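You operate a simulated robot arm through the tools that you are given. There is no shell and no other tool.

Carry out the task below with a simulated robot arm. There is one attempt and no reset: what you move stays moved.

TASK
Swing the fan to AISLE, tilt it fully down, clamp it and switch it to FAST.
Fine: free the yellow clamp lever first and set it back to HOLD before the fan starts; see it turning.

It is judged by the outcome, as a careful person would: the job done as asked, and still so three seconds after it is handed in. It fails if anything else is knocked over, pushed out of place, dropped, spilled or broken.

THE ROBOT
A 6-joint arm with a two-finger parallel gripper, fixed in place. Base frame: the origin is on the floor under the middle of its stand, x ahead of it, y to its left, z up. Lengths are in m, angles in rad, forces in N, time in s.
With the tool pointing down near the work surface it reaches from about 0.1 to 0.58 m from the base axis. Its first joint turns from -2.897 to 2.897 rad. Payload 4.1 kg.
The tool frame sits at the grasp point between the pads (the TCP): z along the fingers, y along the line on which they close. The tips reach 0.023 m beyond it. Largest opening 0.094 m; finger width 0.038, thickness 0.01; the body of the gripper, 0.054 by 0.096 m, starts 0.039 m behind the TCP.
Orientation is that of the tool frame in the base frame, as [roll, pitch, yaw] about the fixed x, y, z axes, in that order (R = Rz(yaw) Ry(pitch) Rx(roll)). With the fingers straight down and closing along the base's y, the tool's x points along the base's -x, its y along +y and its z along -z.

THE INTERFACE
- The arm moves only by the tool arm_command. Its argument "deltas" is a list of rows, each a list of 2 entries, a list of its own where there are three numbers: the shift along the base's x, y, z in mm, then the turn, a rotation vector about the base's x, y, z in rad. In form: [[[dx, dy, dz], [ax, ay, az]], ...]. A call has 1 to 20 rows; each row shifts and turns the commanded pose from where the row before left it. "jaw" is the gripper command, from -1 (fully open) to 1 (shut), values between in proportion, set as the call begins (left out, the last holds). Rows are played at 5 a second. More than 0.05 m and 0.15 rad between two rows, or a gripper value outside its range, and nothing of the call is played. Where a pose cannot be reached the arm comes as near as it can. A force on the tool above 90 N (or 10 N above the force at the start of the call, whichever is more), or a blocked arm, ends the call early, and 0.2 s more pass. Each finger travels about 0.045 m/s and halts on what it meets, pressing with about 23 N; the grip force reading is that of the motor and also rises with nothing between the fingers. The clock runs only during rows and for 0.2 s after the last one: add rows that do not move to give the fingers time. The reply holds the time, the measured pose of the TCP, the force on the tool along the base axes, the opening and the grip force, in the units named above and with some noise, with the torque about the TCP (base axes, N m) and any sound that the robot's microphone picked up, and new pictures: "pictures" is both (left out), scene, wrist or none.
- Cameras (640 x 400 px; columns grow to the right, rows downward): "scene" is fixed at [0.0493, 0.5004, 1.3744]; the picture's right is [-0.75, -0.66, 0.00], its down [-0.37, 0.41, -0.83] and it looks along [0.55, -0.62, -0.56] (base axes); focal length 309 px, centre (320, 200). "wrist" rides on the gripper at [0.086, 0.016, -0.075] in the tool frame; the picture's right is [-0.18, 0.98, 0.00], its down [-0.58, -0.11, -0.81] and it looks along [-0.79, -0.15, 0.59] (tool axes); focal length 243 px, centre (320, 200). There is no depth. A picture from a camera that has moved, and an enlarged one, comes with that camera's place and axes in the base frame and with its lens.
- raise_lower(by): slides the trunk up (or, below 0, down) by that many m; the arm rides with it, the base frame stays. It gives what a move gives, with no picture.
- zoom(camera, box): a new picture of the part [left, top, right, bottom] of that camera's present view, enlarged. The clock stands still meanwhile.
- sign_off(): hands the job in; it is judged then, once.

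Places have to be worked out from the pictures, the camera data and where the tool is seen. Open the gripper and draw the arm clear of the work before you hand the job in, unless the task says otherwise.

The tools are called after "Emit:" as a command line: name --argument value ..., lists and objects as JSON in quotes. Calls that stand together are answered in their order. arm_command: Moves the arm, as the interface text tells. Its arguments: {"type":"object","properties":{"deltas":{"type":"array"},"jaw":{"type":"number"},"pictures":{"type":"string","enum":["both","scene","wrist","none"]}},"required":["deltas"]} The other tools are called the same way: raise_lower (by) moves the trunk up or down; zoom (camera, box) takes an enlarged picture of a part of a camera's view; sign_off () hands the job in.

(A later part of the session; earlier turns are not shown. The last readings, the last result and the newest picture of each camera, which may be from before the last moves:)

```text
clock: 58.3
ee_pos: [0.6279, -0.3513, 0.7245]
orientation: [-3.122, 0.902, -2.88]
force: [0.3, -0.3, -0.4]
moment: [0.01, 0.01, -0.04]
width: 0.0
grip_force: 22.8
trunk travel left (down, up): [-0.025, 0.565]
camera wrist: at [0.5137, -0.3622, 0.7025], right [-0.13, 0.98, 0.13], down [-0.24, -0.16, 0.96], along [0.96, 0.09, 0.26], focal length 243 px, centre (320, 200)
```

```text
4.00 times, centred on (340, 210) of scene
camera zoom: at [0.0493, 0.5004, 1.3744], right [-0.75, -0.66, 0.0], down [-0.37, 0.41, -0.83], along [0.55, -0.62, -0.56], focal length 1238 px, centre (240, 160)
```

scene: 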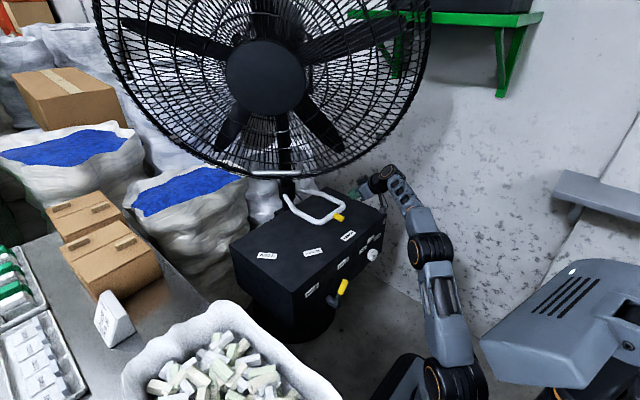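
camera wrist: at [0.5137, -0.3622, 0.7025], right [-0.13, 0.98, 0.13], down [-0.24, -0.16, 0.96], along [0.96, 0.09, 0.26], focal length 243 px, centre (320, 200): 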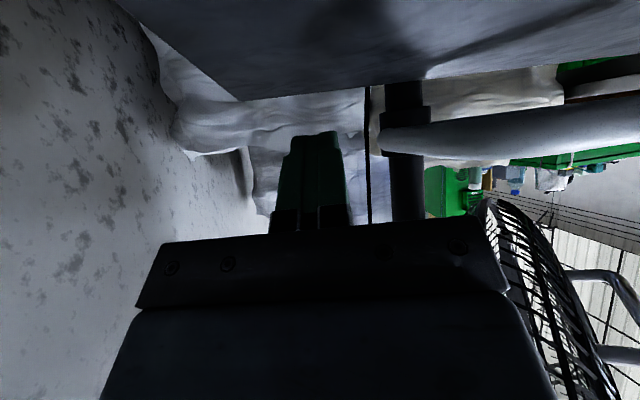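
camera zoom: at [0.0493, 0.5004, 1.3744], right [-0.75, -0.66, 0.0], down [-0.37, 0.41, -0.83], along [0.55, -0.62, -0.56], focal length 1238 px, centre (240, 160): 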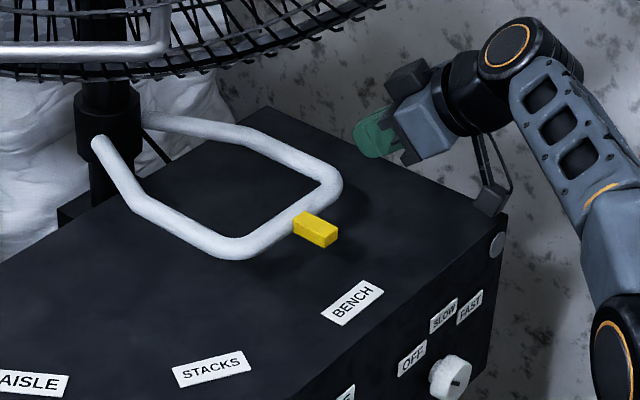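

The fingers now sit on the -y side of the loop's arm with the camera well outside it. I'll move to x≈0.675, make contact, and push through the first 20° of the arc around the pivot.

Emit:
arm_command --deltas '[[[24, 0, 0], [0, 0, 0]], [[23, 0, 0], [0, 0, 0]], [[0, 16, 0], [0, 0, 0]], [[0, 16, 0], [0, 0, 0]], [[0, 15, 0], [0, 0, 0]], [[-8.6, 15.7, 0], [0, 0, 0]], [[-7.3, 16.3, 0], [0, 0, 0]], [[0, 0, 0], [0, 0, 0]]]'

Emit:
zoom --camera "scene" --box '[240, 160, 400, 260]'

```text
clock: 60.1
ee_pos: [0.6526, -0.267, 0.7195]
orientation: [-3.122, 0.902, -2.882]
force: [0.2, -0.3, -0.3]
moment: [-0.01, -0.01, 0.01]
width: 0.0
grip_force: 22.9
out of reach, approached as far as the arm can: row 2
trunk travel left (down, up): [-0.025, 0.565]
camera wrist: at [0.5383, -0.2776, 0.6979], right [-0.13, 0.98, 0.13], down [-0.24, -0.16, 0.96], along [0.96, 0.09, 0.25], focal length 243 px, centre (320, 200)
```

scene: 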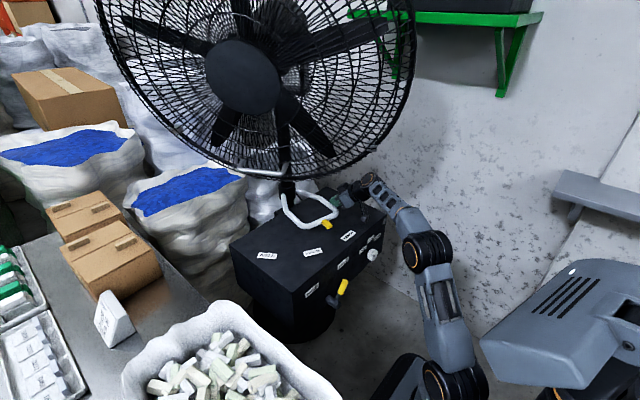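
wrist: 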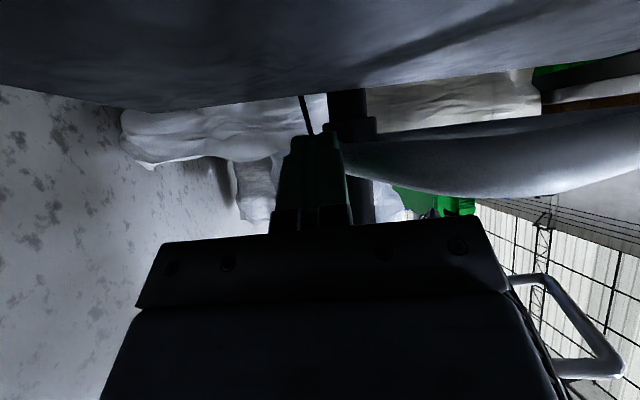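

```text
4.00 times, centred on (320, 210) of scene
camera zoom: at [0.0493, 0.5004, 1.3744], right [-0.75, -0.66, 0.0], down [-0.37, 0.41, -0.83], along [0.55, -0.62, -0.56], focal length 1238 px, centre (320, 160)
```

zoom: 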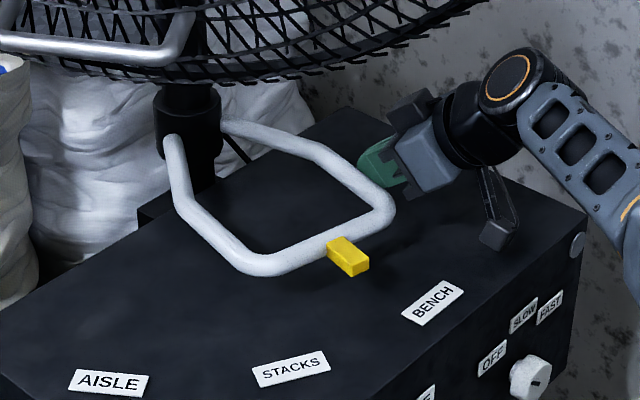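

The loop and fan swing smoothly with almost no force, about 9° so far. I'll continue along the arc another 20° and check.

Emit:
arm_command --deltas '[[[-2.7, 8.7, 1], [0, 0, 0]], [[-2.6, 8.7, 1], [0, 0, 0]], [[-2, 9, 0], [0, 0, 0]], [[-1.8, 8.9, 0], [0, 0, 0]], [[-1.2, 9.1, 0], [0, 0, 0]], [[-1.1, 9.1, 0], [0, 0, 0]], [[-0.3, 9.1, 0], [0, 0, 0]], [[-0.3, 9.1, 0], [0, 0, 0]], [[0, 0, 0], [0, 0, 0]]]'

Emit:
zoom --camera "scene" --box '[240, 160, 400, 260]'

```text
clock: 62.1
ee_pos: [0.6387, -0.1961, 0.7232]
orientation: [-3.122, 0.9, -2.884]
force: [-0.3, -2.3, 2.0]
moment: [0.02, -0.04, -0.06]
width: 0.0
grip_force: 23.4
trunk travel left (down, up): [-0.025, 0.565]
camera wrist: at [0.5259, -0.207, 0.7013], right [-0.13, 0.98, 0.13], down [-0.24, -0.16, 0.96], along [0.96, 0.09, 0.26], focal length 243 px, centre (320, 200)
```

scene: 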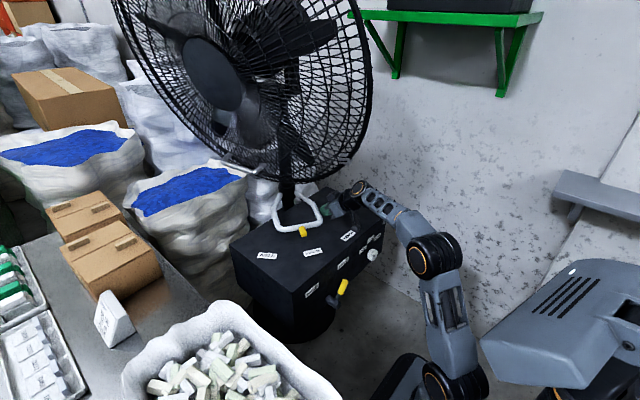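
wrist: 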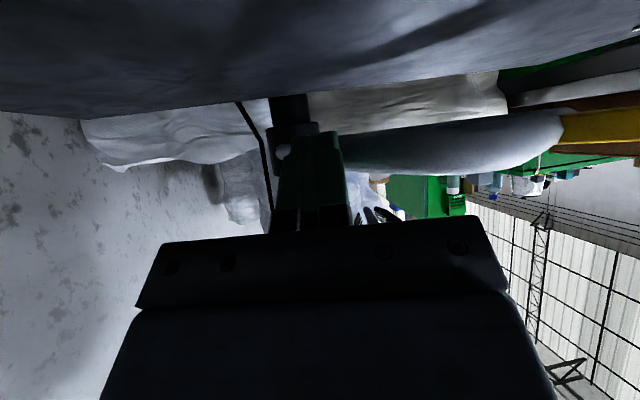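

```text
4.00 times, centred on (320, 210) of scene
camera zoom: at [0.0493, 0.5004, 1.3744], right [-0.75, -0.66, 0.0], down [-0.37, 0.41, -0.83], along [0.55, -0.62, -0.56], focal length 1238 px, centre (320, 160)
```

zoom: 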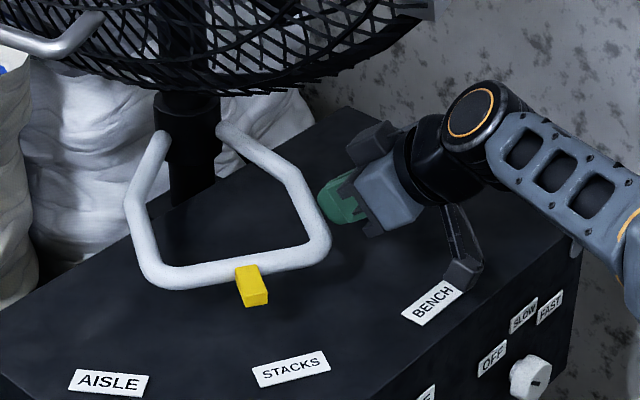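

The pointer is now near STACKS and the tilt is unchanged. I'll continue about 20° further toward AISLE.

Emit:
arm_command --deltas '[[[0.5, 9.2, 0], [0, 0, 0]], [[0.5, 9.1, 0], [0, 0, 0]], [[1.2, 9.1, 0], [0, 0, 0]], [[1.3, 9, 0], [0, 0, 0]], [[2, 8.9, 0], [0, 0, 0]], [[2.1, 8.9, 0], [0, 0, 0]], [[2.8, 8.7, 0], [0, 0, 0]], [[2.9, 8.7, 0], [0, 0, 0]], [[0, 0, 0], [0, 0, 0]]]'

Emit:
zoom --camera "scene" --box '[240, 160, 400, 260]'

```text
clock: 64.1
ee_pos: [0.6527, -0.1235, 0.7218]
orientation: [-3.122, 0.898, -2.883]
force: [0.0, -0.2, 0.1]
moment: [-0.01, 0.01, -0.01]
width: 0.0
grip_force: 22.8
trunk travel left (down, up): [-0.025, 0.565]
camera wrist: at [0.5393, -0.1349, 0.7003], right [-0.13, 0.98, 0.13], down [-0.24, -0.16, 0.96], along [0.96, 0.09, 0.25], focal length 243 px, centre (320, 200)
```

scene: 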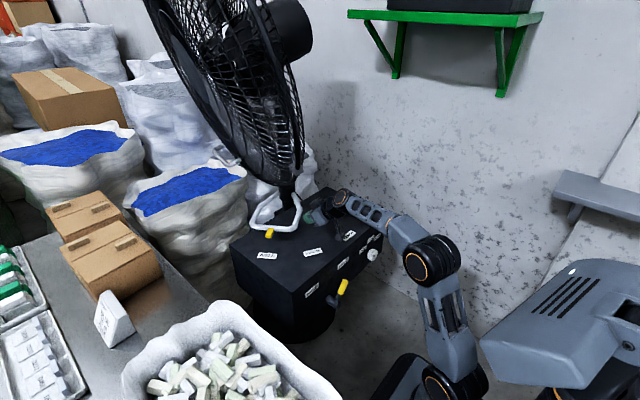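
wrist: 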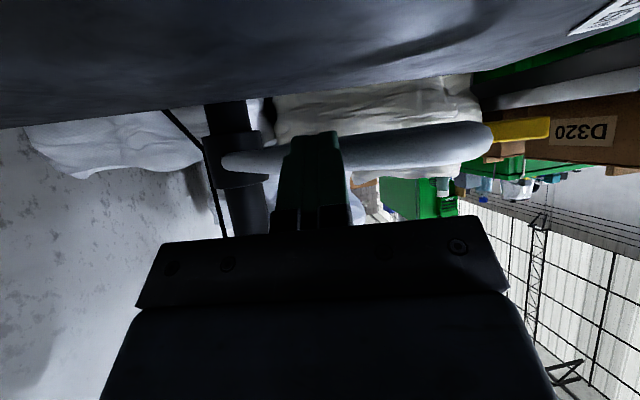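

```text
4.00 times, centred on (320, 210) of scene
camera zoom: at [0.0493, 0.5004, 1.3744], right [-0.75, -0.66, 0.0], down [-0.37, 0.41, -0.83], along [0.55, -0.62, -0.56], focal length 1238 px, centre (320, 160)
```

zoom: 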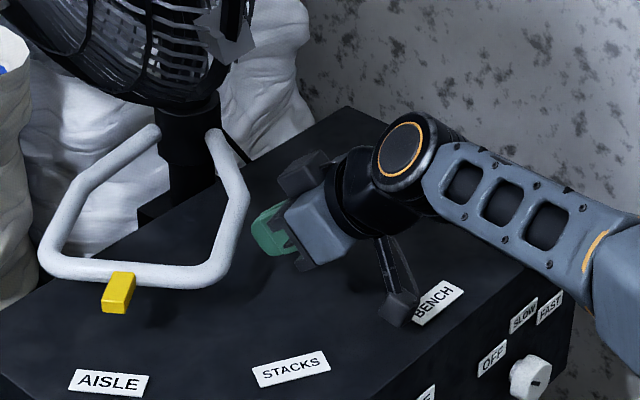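

The pointer now appears to point at AISLE: I compute about 54° for the pointer and 54.6° for the label. I'll zoom in tightly to check the alignment before backing off.

Emit:
zoom --camera "scene" --box '[240, 190, 320, 260]'

Emit:
zoom --camera "wrist" --box '[400, 0, 640, 180]'

```text
5.71 times, centred on (280, 225) of scene
camera zoom: at [0.0493, 0.5004, 1.3744], right [-0.75, -0.66, 0.0], down [-0.37, 0.41, -0.83], along [0.55, -0.62, -0.56], focal length 1768 px, centre (549, 57)
```

zoom: 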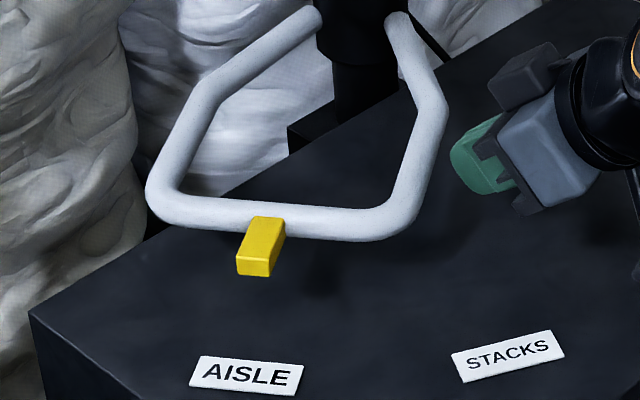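

```text
2.22 times, centred on (520, 90) of wrist
camera zoom: at [0.5393, -0.1349, 0.7003], right [-0.13, 0.98, 0.13], down [-0.24, -0.16, 0.96], along [0.96, 0.09, 0.25], focal length 539 px, centre (-124, 444)
```

zoom: 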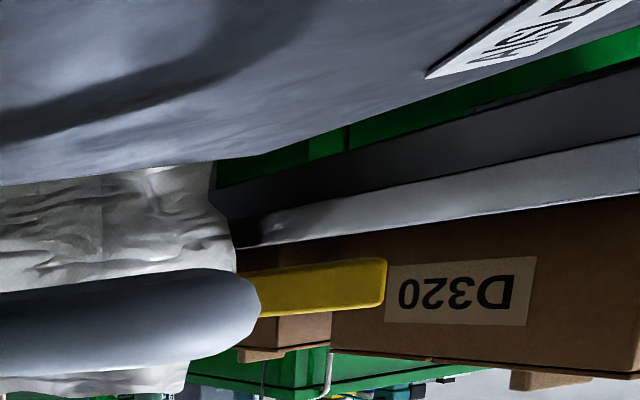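

The pointer and the AISLE label agree within about a degree, and the tool carries no force. I'll back away from the loop, return in front of the box, and re-orient steeply for the clamp lever.

Emit:
arm_command --deltas '[[[-12, -14, 0], [0, 0, 0]], [[-25, -14, 0], [0, 0, 0]], [[-32, 0, 0], [0, 0, 0]], [[-32, 0, 0], [0, 0, 0]], [[-32, 0, 0], [0, 0, 0]], [[-32, 0, 0], [0, 0, 0]], [[-32, 0, 0], [0, 0, 0]], [[-32, 0, 0], [0, 0, 0]], [[0, 0, 0], [-0.0135, 0.1034, -0.0508]], [[0, 0, 0], [-0.0135, 0.1034, -0.0508]], [[0, 0, 0], [-0.0135, 0.1034, -0.0508]], [[0, 0, 0], [-0.0135, 0.1034, -0.0508]], [[0, 0, 0], [-0.0135, 0.1034, -0.0508]], [[0, 0, 0], [0, 0, 0]]]'

Emit:
zoom --camera "scene" --box '[230, 160, 390, 260]'

```text
clock: 67.1
ee_pos: [0.424, -0.1536, 0.7224]
orientation: [-3.123, 0.379, 3.139]
force: [-0.6, -0.5, -0.8]
moment: [0.0, -0.06, 0.0]
width: 0.0
grip_force: 22.7
trunk travel left (down, up): [-0.025, 0.565]
camera wrist: at [0.3153, -0.1344, 0.759], right [0.18, 0.98, 0.05], down [0.24, -0.09, 0.97], along [0.95, -0.16, -0.25], focal length 243 px, centre (320, 200)
```

scene: 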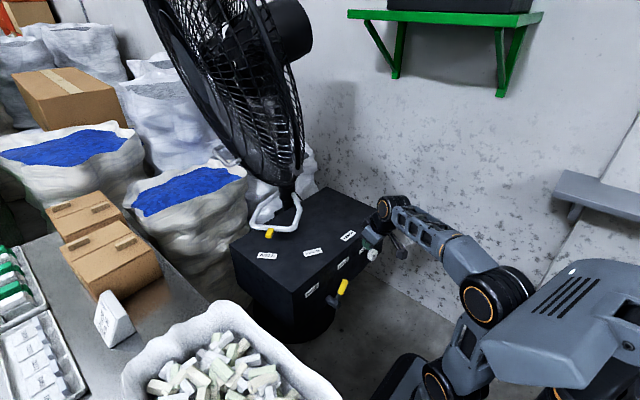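
wrist: 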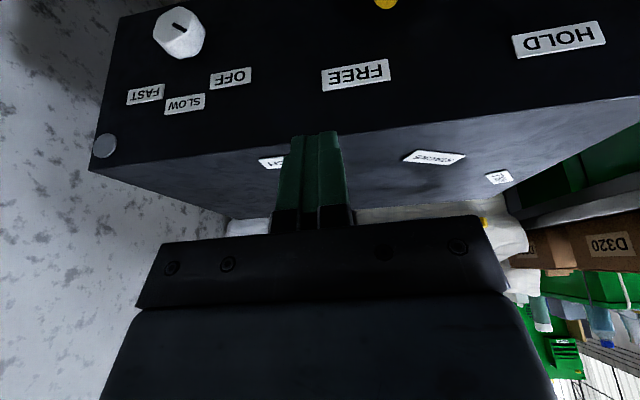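

```text
4.00 times, centred on (310, 210) of scene
camera zoom: at [0.0493, 0.5004, 1.3744], right [-0.75, -0.66, 0.0], down [-0.37, 0.41, -0.83], along [0.55, -0.62, -0.56], focal length 1238 px, centre (360, 160)
```

zoom: 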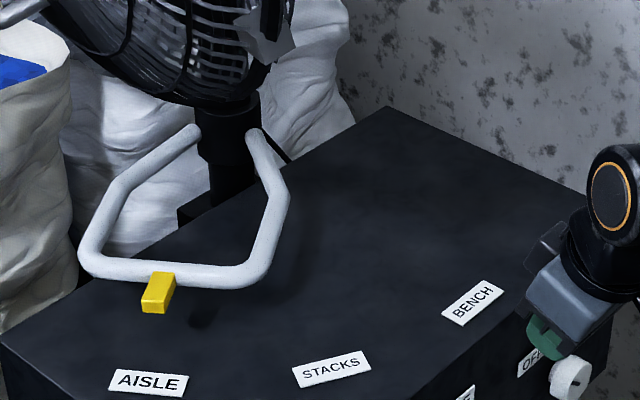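

The loop stays pointed at AISLE and the fan's tilt is unchanged. Now I'll go down in front of the panel to the -y side of the lever, which stands at FREE with its tip near y≈-0.10.

Emit:
arm_command --deltas '[[[-3, 0, -30], [0, 0, 0]], [[-3, 0, -30], [0, 0, 0]], [[-3, 0, -30], [0, 0, 0]], [[-3, 0, -30], [0, 0, 0]], [[-3, 0, -30], [0, 0, 0]], [[-3, 0, -29], [0, 0, 0]], [[15, 0, 0], [0, 0, 0]], [[15, 0, 0], [0, 0, 0]], [[14, 0, 0], [0, 0, 0]], [[0, 0, 0], [0, 0, 0]]]'

```text
clock: 69.3
ee_pos: [0.4503, -0.1532, 0.543]
orientation: [-3.12, 0.381, -3.14]
force: [0.1, -0.2, -0.5]
moment: [0.0, 0.0, 0.0]
width: 0.0
grip_force: 23.5
trunk travel left (down, up): [-0.025, 0.565]
camera wrist: at [0.3414, -0.1343, 0.5797], right [0.18, 0.98, 0.05], down [0.24, -0.09, 0.97], along [0.95, -0.16, -0.25], focal length 243 px, centre (320, 200)
```

scene: 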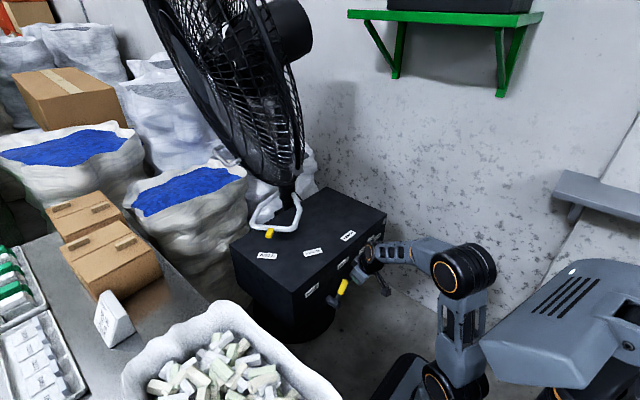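
wrist: 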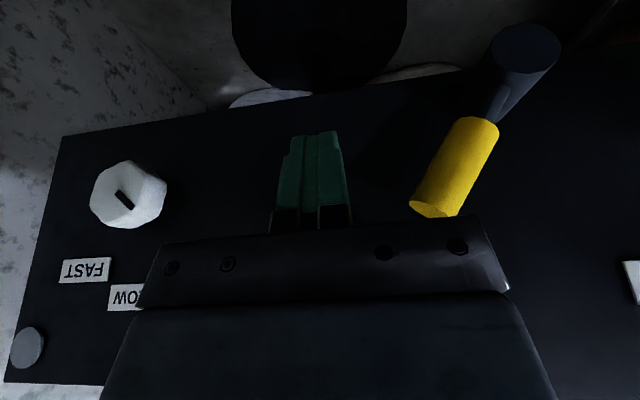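

The fingers sit between the knob and the lever, on the lever's -y side. I'll push it toward +y (HOLD) and stop just short of the expected stop to read the force.

Emit:
arm_command --deltas '[[[0, 12, 0], [0, 0, 0]], [[0, 12, 0], [0, 0, 0]], [[0, 12, 0], [0, 0, 0]], [[0, 12, 0], [0, 0, 0]], [[0, 12, 0], [0, 0, 0]], [[0, 12, 0], [0, 0, 0]], [[0, 12, 0], [0, 0, 0]], [[0, 10, 0], [0, 0, 0]], [[0, 8, 0], [0, 0, 0]], [[0, 6, 0], [0, 0, 0]], [[0, 0, 0], [0, 0, 0]]]'

```text
clock: 71.7
ee_pos: [0.4503, -0.0441, 0.5439]
orientation: [-3.12, 0.38, 3.141]
force: [0.1, 0.1, -0.3]
moment: [-0.03, 0.0, 0.01]
width: 0.0
grip_force: 23.2
trunk travel left (down, up): [-0.025, 0.565]
camera wrist: at [0.3412, -0.0262, 0.5806], right [0.18, 0.98, 0.05], down [0.24, -0.09, 0.97], along [0.95, -0.16, -0.25], focal length 243 px, centre (320, 200)
```

scene: 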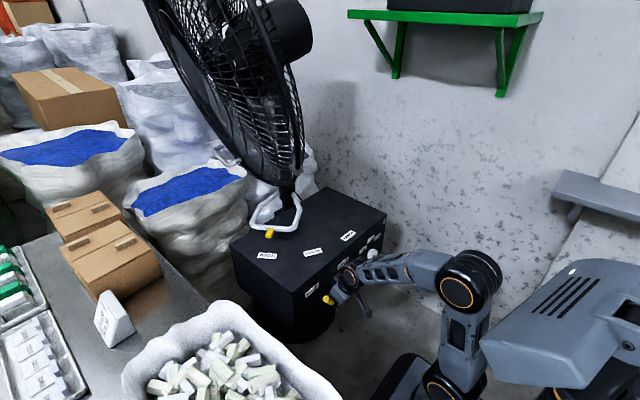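
wrist: 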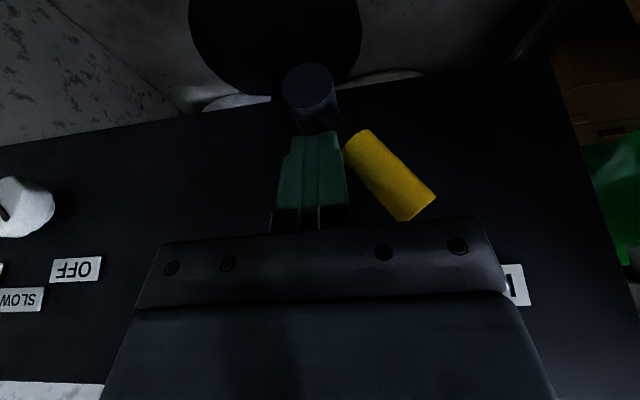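

The lever has gone over to the HOLD side. I'll push a few more millimetres until I feel its stop.

Emit:
arm_command --deltas '[[[0, 3, 0], [0, 0, 0]], [[0, 3, 0], [0, 0, 0]], [[0, 3, 0], [0, 0, 0]], [[0, 0, 0], [0, 0, 0]]]' --pictures "wrist"

```text
clock: 72.7
ee_pos: [0.4495, -0.041, 0.5445]
orientation: [-3.123, 0.382, 3.133]
force: [-3.7, -69.4, 3.4]
moment: [-1.26, -0.01, -1.04]
width: 0.0002
grip_force: 22.8
trunk travel left (down, up): [-0.025, 0.565]
camera wrist: at [0.341, -0.0222, 0.5806], right [0.19, 0.98, 0.05], down [0.24, -0.09, 0.97], along [0.95, -0.17, -0.25], focal length 243 px, centre (320, 200)
```

wrist: 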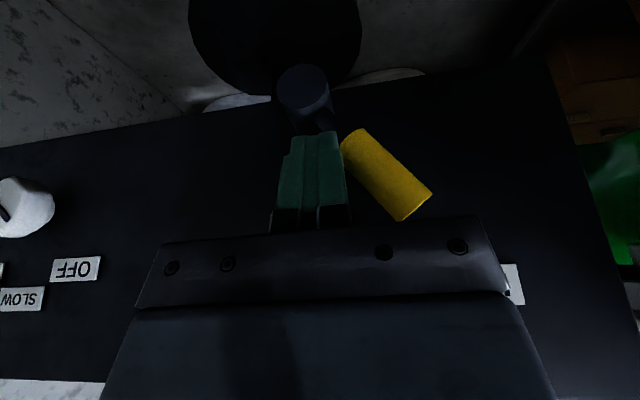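

The force jumped to 69 N with no more movement, so the lever is hard against its HOLD stop. I'll back off and check where it rests.

Emit:
arm_command --deltas '[[[0, -12, 0], [0, 0, 0]], [[0, -15, 0], [0, 0, 0]], [[-25, -15, 5], [0, 0, 0]], [[-30, -10, 20], [0, 0, 0]], [[-20, -10, 25], [0, 0, 0]], [[0, 0, 20], [0, 0, 0]]]'

Emit:
zoom --camera "wrist" --box '[0, 0, 640, 240]'

Emit:
zoom --camera "scene" --box '[230, 180, 390, 310]'

```text
clock: 74.1
ee_pos: [0.3761, -0.0978, 0.613]
orientation: [-3.123, 0.38, 3.139]
force: [0.7, 0.0, -0.4]
moment: [0.02, 0.02, 0.02]
width: 0.0
grip_force: 23.0
trunk travel left (down, up): [-0.025, 0.565]
camera wrist: at [0.2665, -0.0793, 0.6501], right [0.18, 0.98, 0.05], down [0.24, -0.09, 0.97], along [0.95, -0.16, -0.25], focal length 243 px, centre (320, 200)
```

scene: 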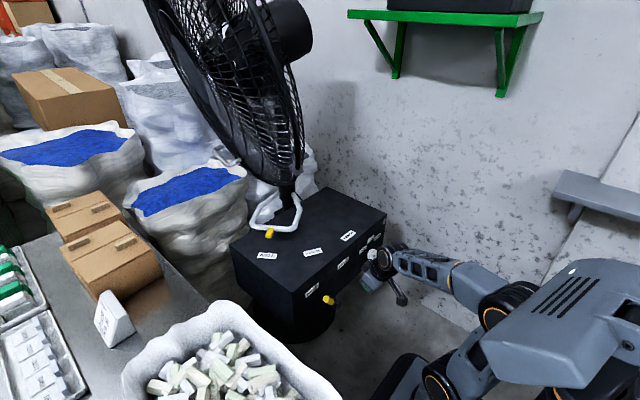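
wrist: 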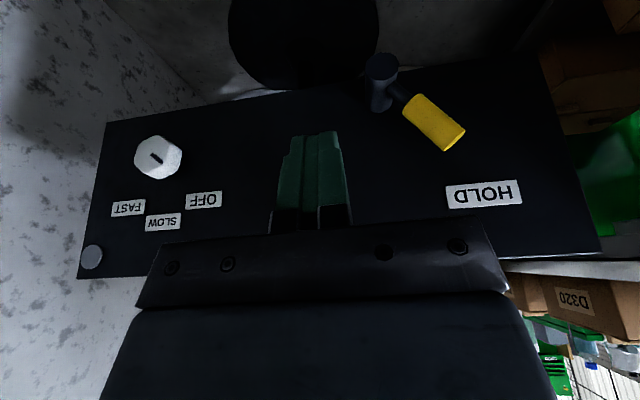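

```text
1.00 times, centred on (320, 120) of wrist (not enlarged: the box is as wide or as high as the picture)
camera zoom: at [0.2665, -0.0793, 0.6501], right [0.18, 0.98, 0.05], down [0.24, -0.09, 0.97], along [0.95, -0.16, -0.25], focal length 243 px, centre (320, 280)
```

zoom: 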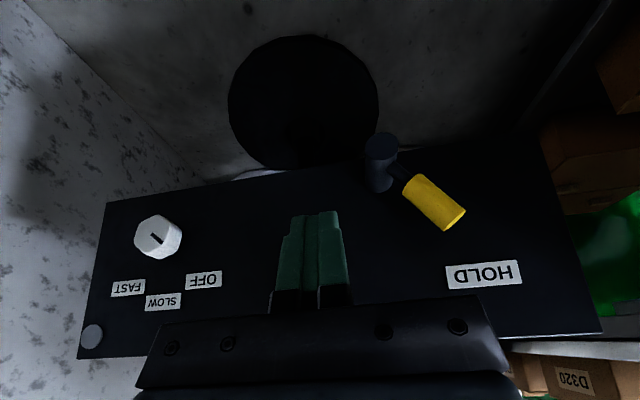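

```text
3.08 times, centred on (310, 245) of scene
camera zoom: at [0.0493, 0.5004, 1.3744], right [-0.75, -0.66, 0.0], down [-0.37, 0.41, -0.83], along [0.55, -0.62, -0.56], focal length 952 px, centre (351, 62)
```

zoom: 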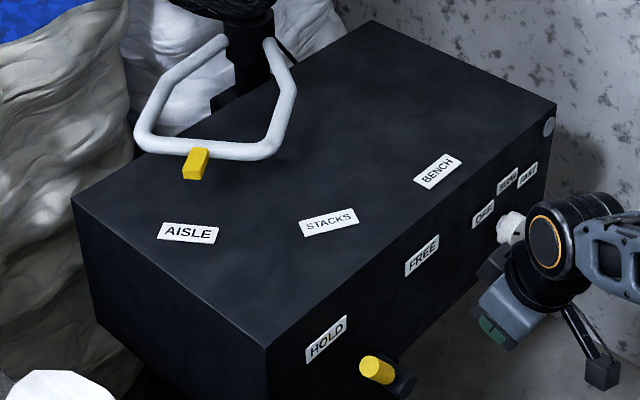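

The lever is firmly back at HOLD and the pointer is still at AISLE. For the knob at about (0.475,-0.297,0.527) I'll use a nearly vertical tool rolled 45° about x, so that a 90° turn about x takes it from OFF to FAST. First I'll take that orientation and move to a standoff in front of the knob with the fingers open.

Emit:
arm_command --deltas '[[[0, 0, 0], [0, 0.09, 0]], [[0, 0, 0], [0, 0.09, 0]], [[0, -10, 0], [-0.131, 0, 0]], [[0, -10, 0], [-0.131, 0, 0]], [[0, -15, 0], [-0.131, 0, 0]], [[0, -15, 0], [-0.131, 0, 0]], [[0, -20, 0], [-0.131, 0, 0]], [[0, -20, 0], [-0.131, 0, 0]], [[5, -28, -21], [0, 0, 0]], [[5, -28, -21], [0, 0, 0]], [[5, -28, -22], [0, 0, 0]], [[5, -25, -22], [0, 0, 0]], [[0, 0, 0], [0, 0, 0]]]' --jaw -1

```text
clock: 76.9
ee_pos: [0.3944, -0.2974, 0.5268]
orientation: [-2.325, 0.141, -3.001]
force: [0.4, 0.1, -0.2]
moment: [0.05, 0.01, 0.0]
width: 0.0938
grip_force: 0.0
trunk travel left (down, up): [-0.025, 0.565]
camera wrist: at [0.2945, -0.2442, 0.5533], right [0.19, 0.71, -0.68], down [0.41, 0.58, 0.71], along [0.89, -0.41, -0.18], focal length 243 px, centre (320, 200)
```

scene: 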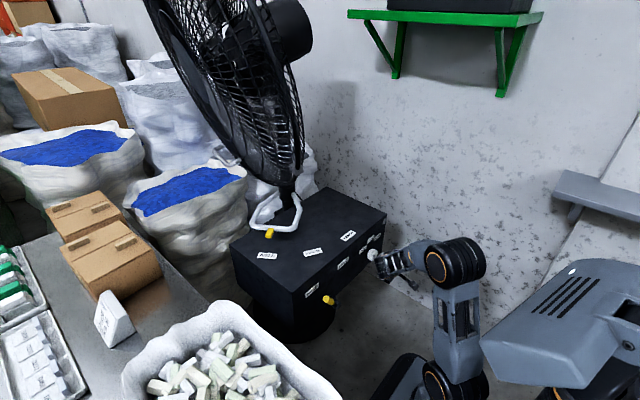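
wrist: 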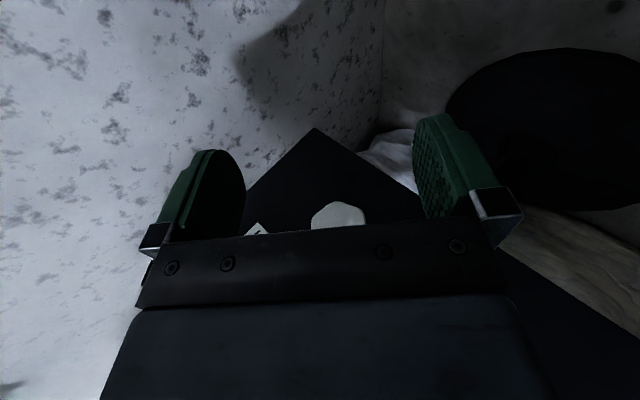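

The knob shows centred between the open fingers, as predicted. Before gripping, I'll dry-run the 90° turn here in free space to make sure the arm can do it all.

Emit:
arm_command --deltas '[[[0, 0, 0], [0.131, 0, 0]], [[0, 0, 0], [0.131, 0, 0]], [[0, 0, 0], [0.131, 0, 0]], [[0, 0, 0], [0.131, 0, 0]], [[0, 0, 0], [0.131, 0, 0]], [[0, 0, 0], [0.131, 0, 0]], [[0, 0, 0], [0.131, 0, 0]], [[0, 0, 0], [0.131, 0, 0]], [[0, 0, 0], [0.131, 0, 0]], [[0, 0, 0], [0.131, 0, 0]], [[0, 0, 0], [0.131, 0, 0]], [[0, 0, 0], [0.131, 0, 0]], [[0, 0, 0], [0.05, 0, 0]]]'

```text
clock: 79.7
ee_pos: [0.3956, -0.2965, 0.5276]
orientation: [2.315, 0.134, 2.991]
force: [0.4, -0.4, 0.1]
moment: [0.02, 0.0, 0.01]
width: 0.0939
grip_force: 0.1
trunk travel left (down, up): [-0.025, 0.565]
camera wrist: at [0.2949, -0.3258, 0.5776], right [0.18, 0.64, 0.74], down [0.41, -0.74, 0.54], along [0.89, 0.2, -0.4], focal length 243 px, centre (320, 200)
```

scene: 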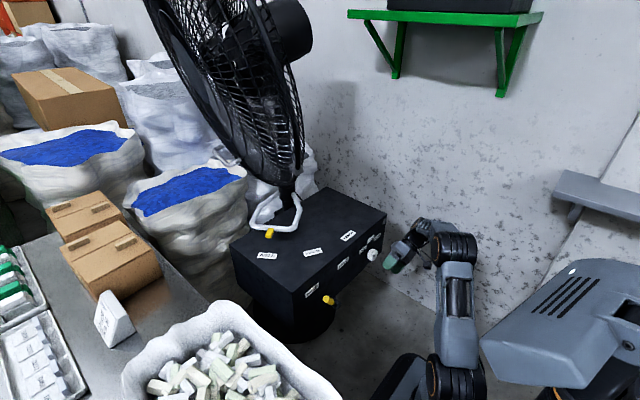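
wrist: 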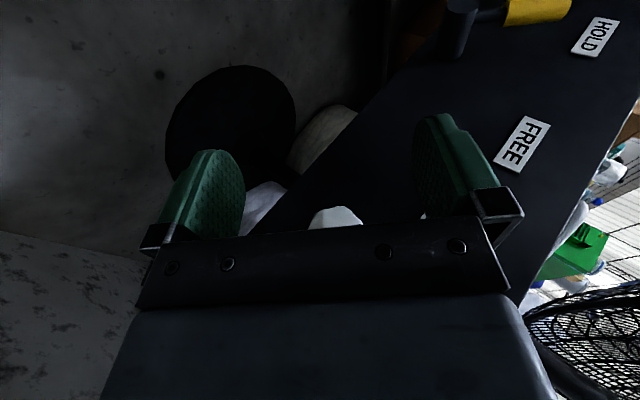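

The full turn is reachable. I'll turn back to the start orientation and advance most of the way onto the knob.

Emit:
arm_command --deltas '[[[0, 0, 0], [-0.131, 0, 0]], [[0, 0, 0], [-0.131, 0, 0]], [[0, 0, 0], [-0.131, 0, 0]], [[0, 0, 0], [-0.131, 0, 0]], [[0, 0, 0], [-0.131, 0, 0]], [[0, 0, 0], [-0.131, 0, 0]], [[0, 0, 0], [-0.131, 0, 0]], [[0, 0, 0], [-0.131, 0, 0]], [[0, 0, 0], [-0.131, 0, 0]], [[0, 0, 0], [-0.131, 0, 0]], [[0, 0, 0], [-0.131, 0, 0]], [[0, 0, 0], [-0.131, 0, 0]], [[0, 0, 0], [-0.05, 0, 0]], [[14, 0, 0], [0, 0, 0]], [[14, 0, 0], [0, 0, 0]], [[14, 0, 0], [0, 0, 0]], [[13, 0, 0], [0, 0, 0]], [[0, 0, 0], [0, 0, 0]]]'

Emit:
zoom --camera "scene" --box '[330, 210, 430, 300]'

```text
clock: 83.5
ee_pos: [0.4507, -0.2976, 0.529]
orientation: [-2.325, 0.142, -2.998]
force: [-0.2, -0.1, 0.8]
moment: [-0.01, 0.03, 0.03]
width: 0.094
grip_force: 0.2
trunk travel left (down, up): [-0.025, 0.565]
camera wrist: at [0.3493, -0.2449, 0.5545], right [0.18, 0.71, -0.68], down [0.41, 0.58, 0.71], along [0.89, -0.41, -0.18], focal length 243 px, centre (320, 200)
```

scene: 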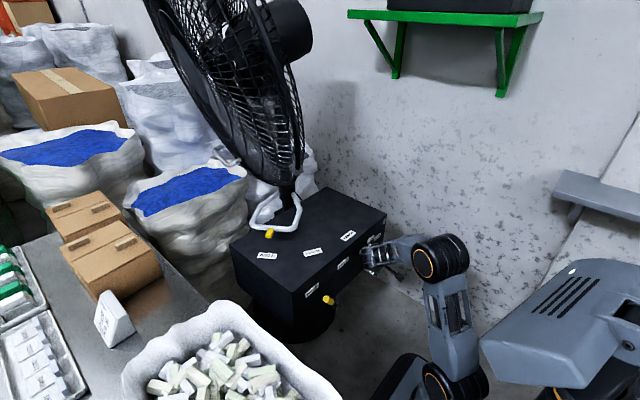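
wrist: 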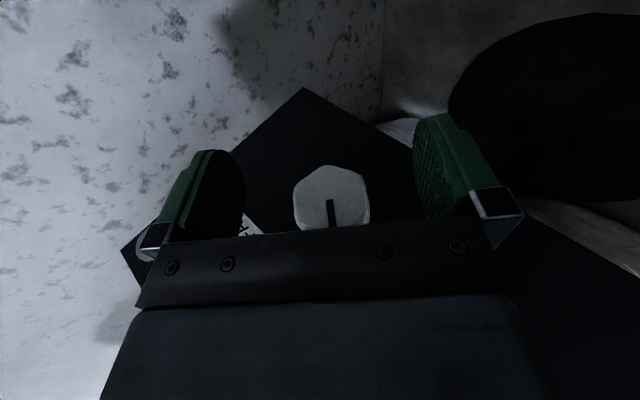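

```text
4.44 times, centred on (380, 255) of scene
camera zoom: at [0.0493, 0.5004, 1.3744], right [-0.75, -0.66, 0.0], down [-0.37, 0.41, -0.83], along [0.55, -0.62, -0.56], focal length 1375 px, centre (53, -44)
```

zoom: 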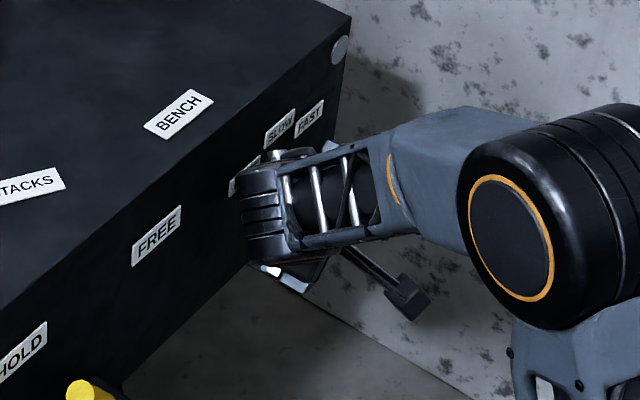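

The knob face is centred at about (0.475,-0.297,0.526), with its mark at OFF, squarely between the fingers. I'll advance the last 22 mm with a 2 mm height correction.

Emit:
arm_command --deltas '[[[11, 1, -2], [0, 0, 0]], [[11, 0, -1], [0, 0, 0]], [[0, 0, 0], [0, 0, 0]]]'

```text
clock: 84.3
ee_pos: [0.4669, -0.2969, 0.5254]
orientation: [-2.325, 0.137, -3.005]
force: [-65.8, 17.2, 13.3]
moment: [0.15, -2.28, 3.88]
width: 0.0942
grip_force: 0.1
trunk travel left (down, up): [-0.025, 0.565]
camera wrist: at [0.3666, -0.2433, 0.5523], right [0.19, 0.71, -0.68], down [0.41, 0.57, 0.71], along [0.89, -0.42, -0.19], focal length 243 px, centre (320, 200)
```

scene: 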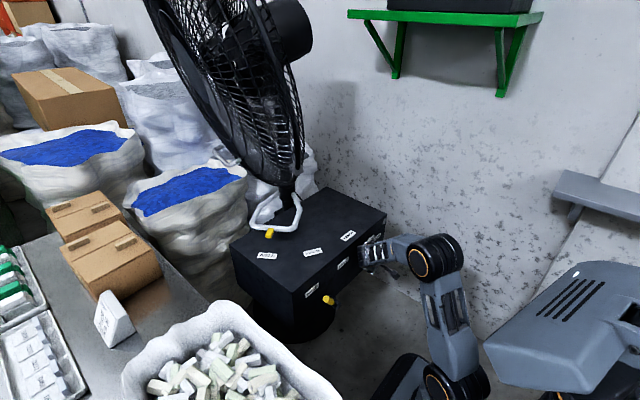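
wrist: 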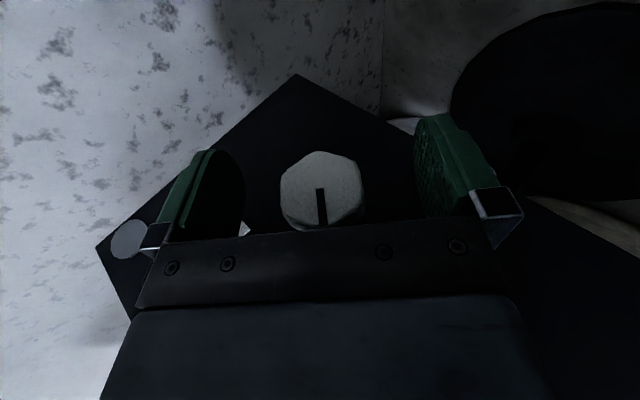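

The gripper body touched the panel at about 66 N; the moment reading places the contact up-left of the TCP. I'll back off 20 mm and pitch the tool 0.2 rad further, so the body leans away from the panel while the pads still cover the knob.

Emit:
arm_command --deltas '[[[-10, 0, 0], [0, 0, 0]], [[-12, 0, 0], [0, 0, 0]], [[0, 0, 0], [0, -0.0707, 0.0707]], [[0, 0, 0], [0, -0.0707, 0.0707]], [[0, 0, 0], [0, -0.0354, 0.0354]], [[0, 0, 0], [0, 0, 0]]]'

```text
clock: 85.7
ee_pos: [0.4499, -0.2954, 0.5237]
orientation: [-2.281, 0.313, -2.811]
force: [-0.2, 0.3, 0.1]
moment: [0.01, 0.05, -0.03]
width: 0.0942
grip_force: 0.1
trunk travel left (down, up): [-0.025, 0.565]
camera wrist: at [0.3392, -0.2621, 0.5321], right [0.18, 0.74, -0.65], down [0.17, 0.63, 0.76], along [0.97, -0.24, -0.02], focal length 243 px, centre (320, 200)
```

scene: 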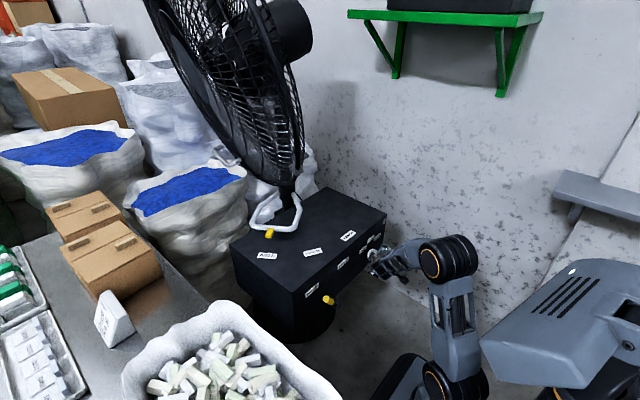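
wrist: 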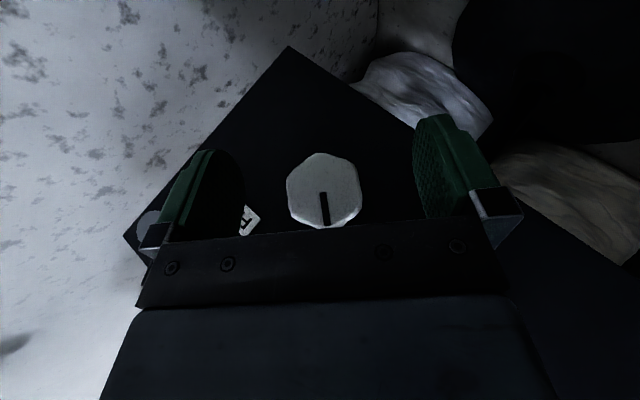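

The tool now leans about 25° from vertical, and the knob is centred between the fingers with clearance behind. I'll advance 18 mm and watch the force.

Emit:
arm_command --deltas '[[[9, -1.5, 1], [0, 0, 0]], [[9, 0, 0], [0, 0, 0]], [[0, 0, 0], [0, 0, 0]]]'

```text
clock: 86.5
ee_pos: [0.4688, -0.2972, 0.5257]
orientation: [-2.282, 0.313, -2.812]
force: [-0.4, -0.2, 0.0]
moment: [0.01, 0.01, -0.02]
width: 0.0939
grip_force: 0.0
trunk travel left (down, up): [-0.025, 0.565]
camera wrist: at [0.3572, -0.2635, 0.533], right [0.17, 0.74, -0.65], down [0.17, 0.63, 0.76], along [0.97, -0.24, -0.02], focal length 243 px, centre (320, 200)
```

scene: 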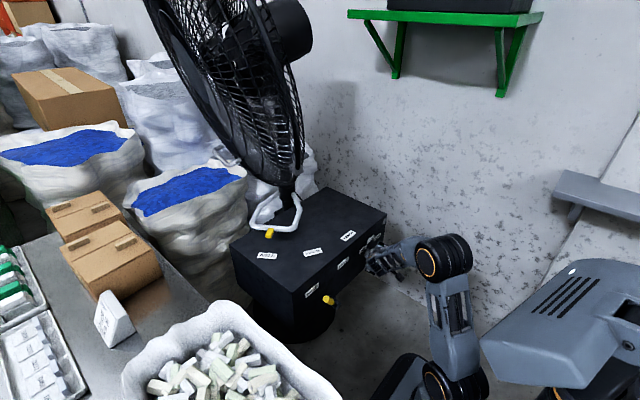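
wrist: 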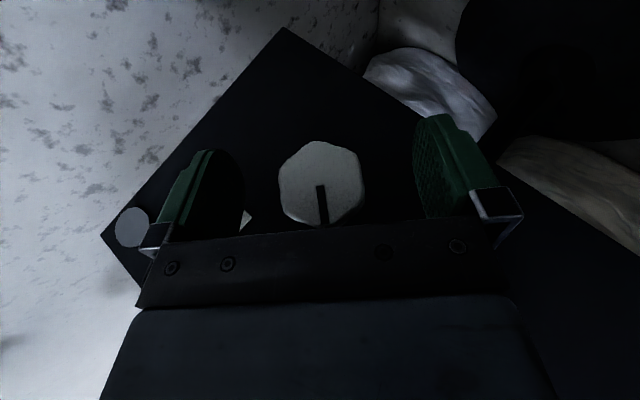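

There is no contact force, and the knob is right at the TCP. I'll close the fingers on it.

Emit:
arm_command --deltas '[[[0, 0, 0], [0, 0, 0]], [[0, 0, 0], [0, 0, 0]], [[0, 0, 0], [0, 0, 0]], [[0, 0, 0], [0, 0, 0]], [[0, 0, 0], [0, 0, 0]]]' --jaw 1

```text
clock: 87.7
ee_pos: [0.4689, -0.2978, 0.5265]
orientation: [-2.282, 0.313, -2.813]
force: [3.7, -7.8, 5.4]
moment: [0.01, -0.04, -0.24]
width: 0.0453
grip_force: 45.6
trunk travel left (down, up): [-0.025, 0.565]
camera wrist: at [0.3572, -0.2641, 0.5336], right [0.18, 0.74, -0.65], down [0.17, 0.63, 0.76], along [0.97, -0.25, -0.01], focal length 243 px, centre (320, 200)
```

scene: 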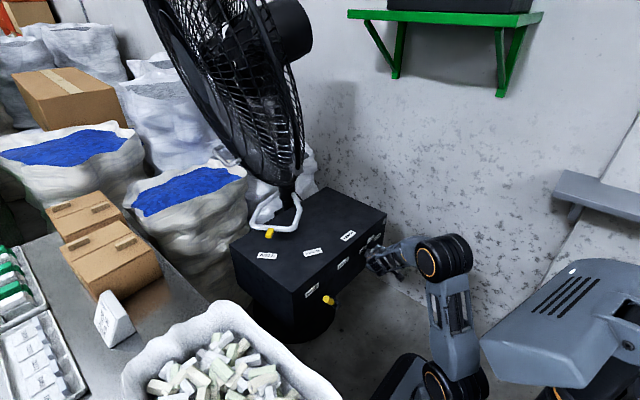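
wrist: 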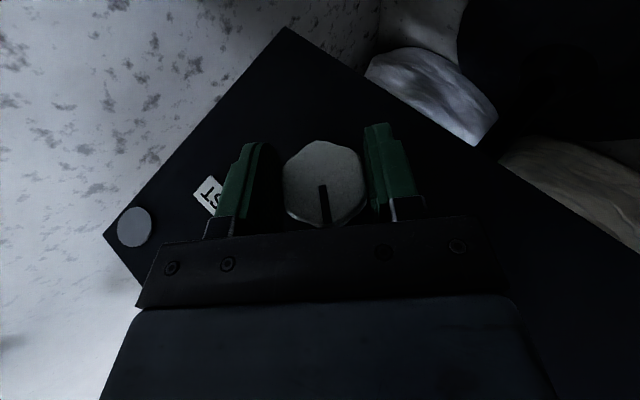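

The knob is gripped at 45 mm with only a small side force. I'll turn it clockwise as seen from the front (+x rotation) by the first 45° and check.

Emit:
arm_command --deltas '[[[0, 0, 0], [0.131, 0, 0]], [[0, 0, 0], [0.131, 0, 0]], [[0, 0, 0], [0.131, 0, 0]], [[0, 0, 0], [0.131, 0, 0]], [[0, 0, 0], [0.131, 0, 0]], [[0, 0, 0], [0.131, 0, 0]], [[0, 0, 0], [0, 0, 0]]]'

```text
clock: 89.3
ee_pos: [0.4682, -0.2992, 0.5271]
orientation: [-3.057, 0.444, -3.121]
force: [-3.9, -22.0, 19.3]
moment: [-0.05, -0.53, -0.16]
width: 0.0449
grip_force: 45.3
out of reach, approached as far as the arm can: row 3
trunk travel left (down, up): [-0.025, 0.565]
camera wrist: at [0.3569, -0.2785, 0.5558], right [0.18, 0.98, 0.0], down [0.18, -0.04, 0.98], along [0.97, -0.18, -0.18], focal length 243 px, centre (320, 200)
```

scene: 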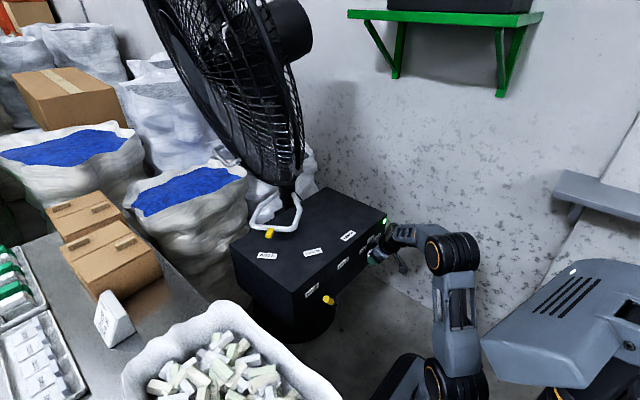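
wrist: 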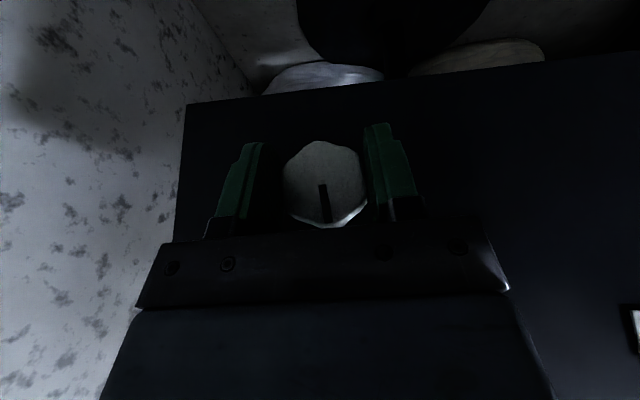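

The knob turned with the gripper and the pilot lamp on the box has lit green, so it is at SLOW now. I'll turn the remaining 45° to FAST, easing the small side force.

Emit:
arm_command --deltas '[[[0, -0.4, 0.4], [0.131, 0, 0]], [[0, -0.4, 0.4], [0.131, 0, 0]], [[0, -0.4, 0.4], [0.131, 0, 0]], [[0, 0, 0], [0.131, 0, 0]], [[0, 0, 0], [0.131, 0, 0]], [[0, 0, 0], [0.131, 0, 0]], [[0, 0, 0], [0, 0, 0]]]'

```text
clock: 90.9
ee_pos: [0.4671, -0.3013, 0.5271]
orientation: [2.38, 0.323, 2.83]
force: [-5.9, -38.8, 14.1]
moment: [-0.04, -0.89, -1.2]
width: 0.045
grip_force: 45.5
trunk travel left (down, up): [-0.025, 0.565]
camera wrist: at [0.3568, -0.3067, 0.561], right [0.18, 0.69, 0.7], down [0.17, -0.72, 0.67], along [0.97, 0.0, -0.25], focal length 243 px, centre (320, 200)
```

scene: 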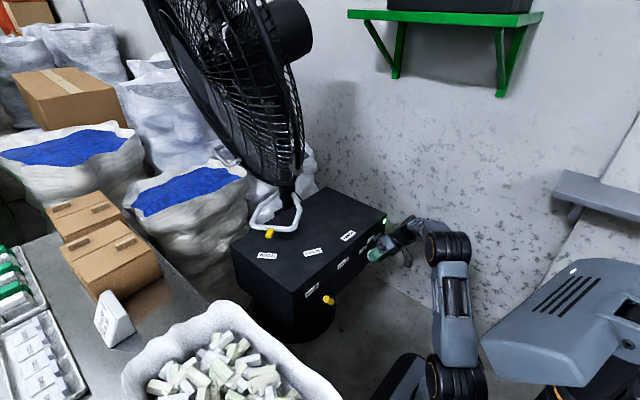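
wrist: 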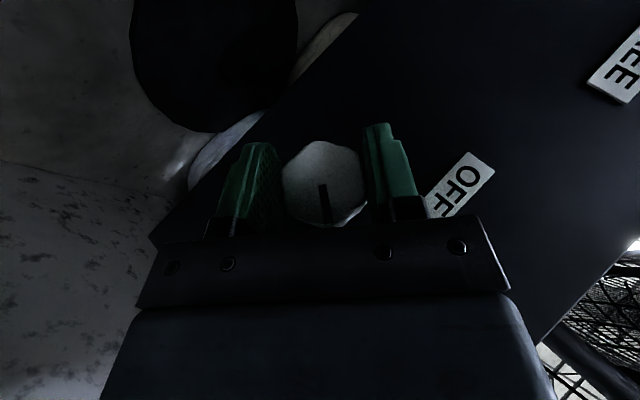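

The knob is turned about 87° by my reading, so I'm a few degrees short of FAST, and there is a side force of 39 N. I'll ease the side load and turn slightly further, watching the torque.

Emit:
arm_command --deltas '[[[0, -1.5, 0.5], [0.04, 0, 0]], [[0, -1.5, 0.5], [0.04, 0, 0]], [[0, 0, 0], [0.02, 0, 0]], [[0, 0, 0], [0, 0, 0]]]'

```text
clock: 91.9
ee_pos: [0.4679, -0.3011, 0.5275]
orientation: [2.282, 0.287, 2.805]
force: [-7.3, -22.3, 1.4]
moment: [-0.03, -0.24, -0.7]
width: 0.0449
grip_force: 45.1
trunk travel left (down, up): [-0.025, 0.565]
camera wrist: at [0.357, -0.3114, 0.5604], right [0.18, 0.62, 0.77], down [0.18, -0.79, 0.59], along [0.97, 0.04, -0.25], focal length 243 px, centre (320, 200)
```

scene: 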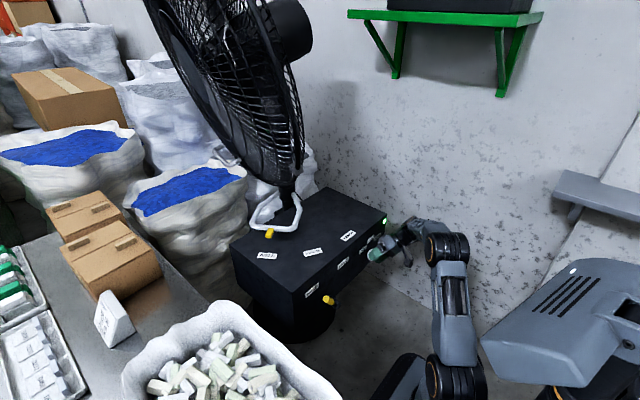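
wrist: 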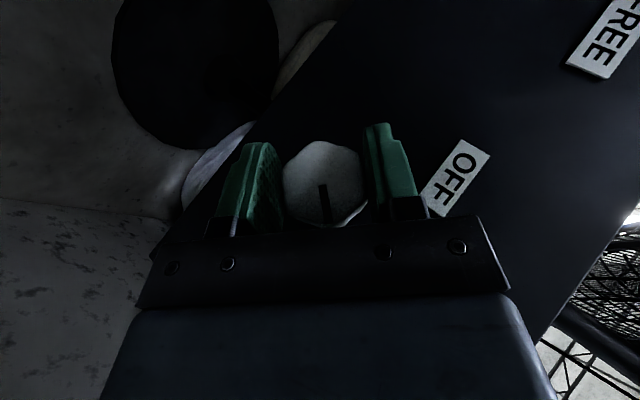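

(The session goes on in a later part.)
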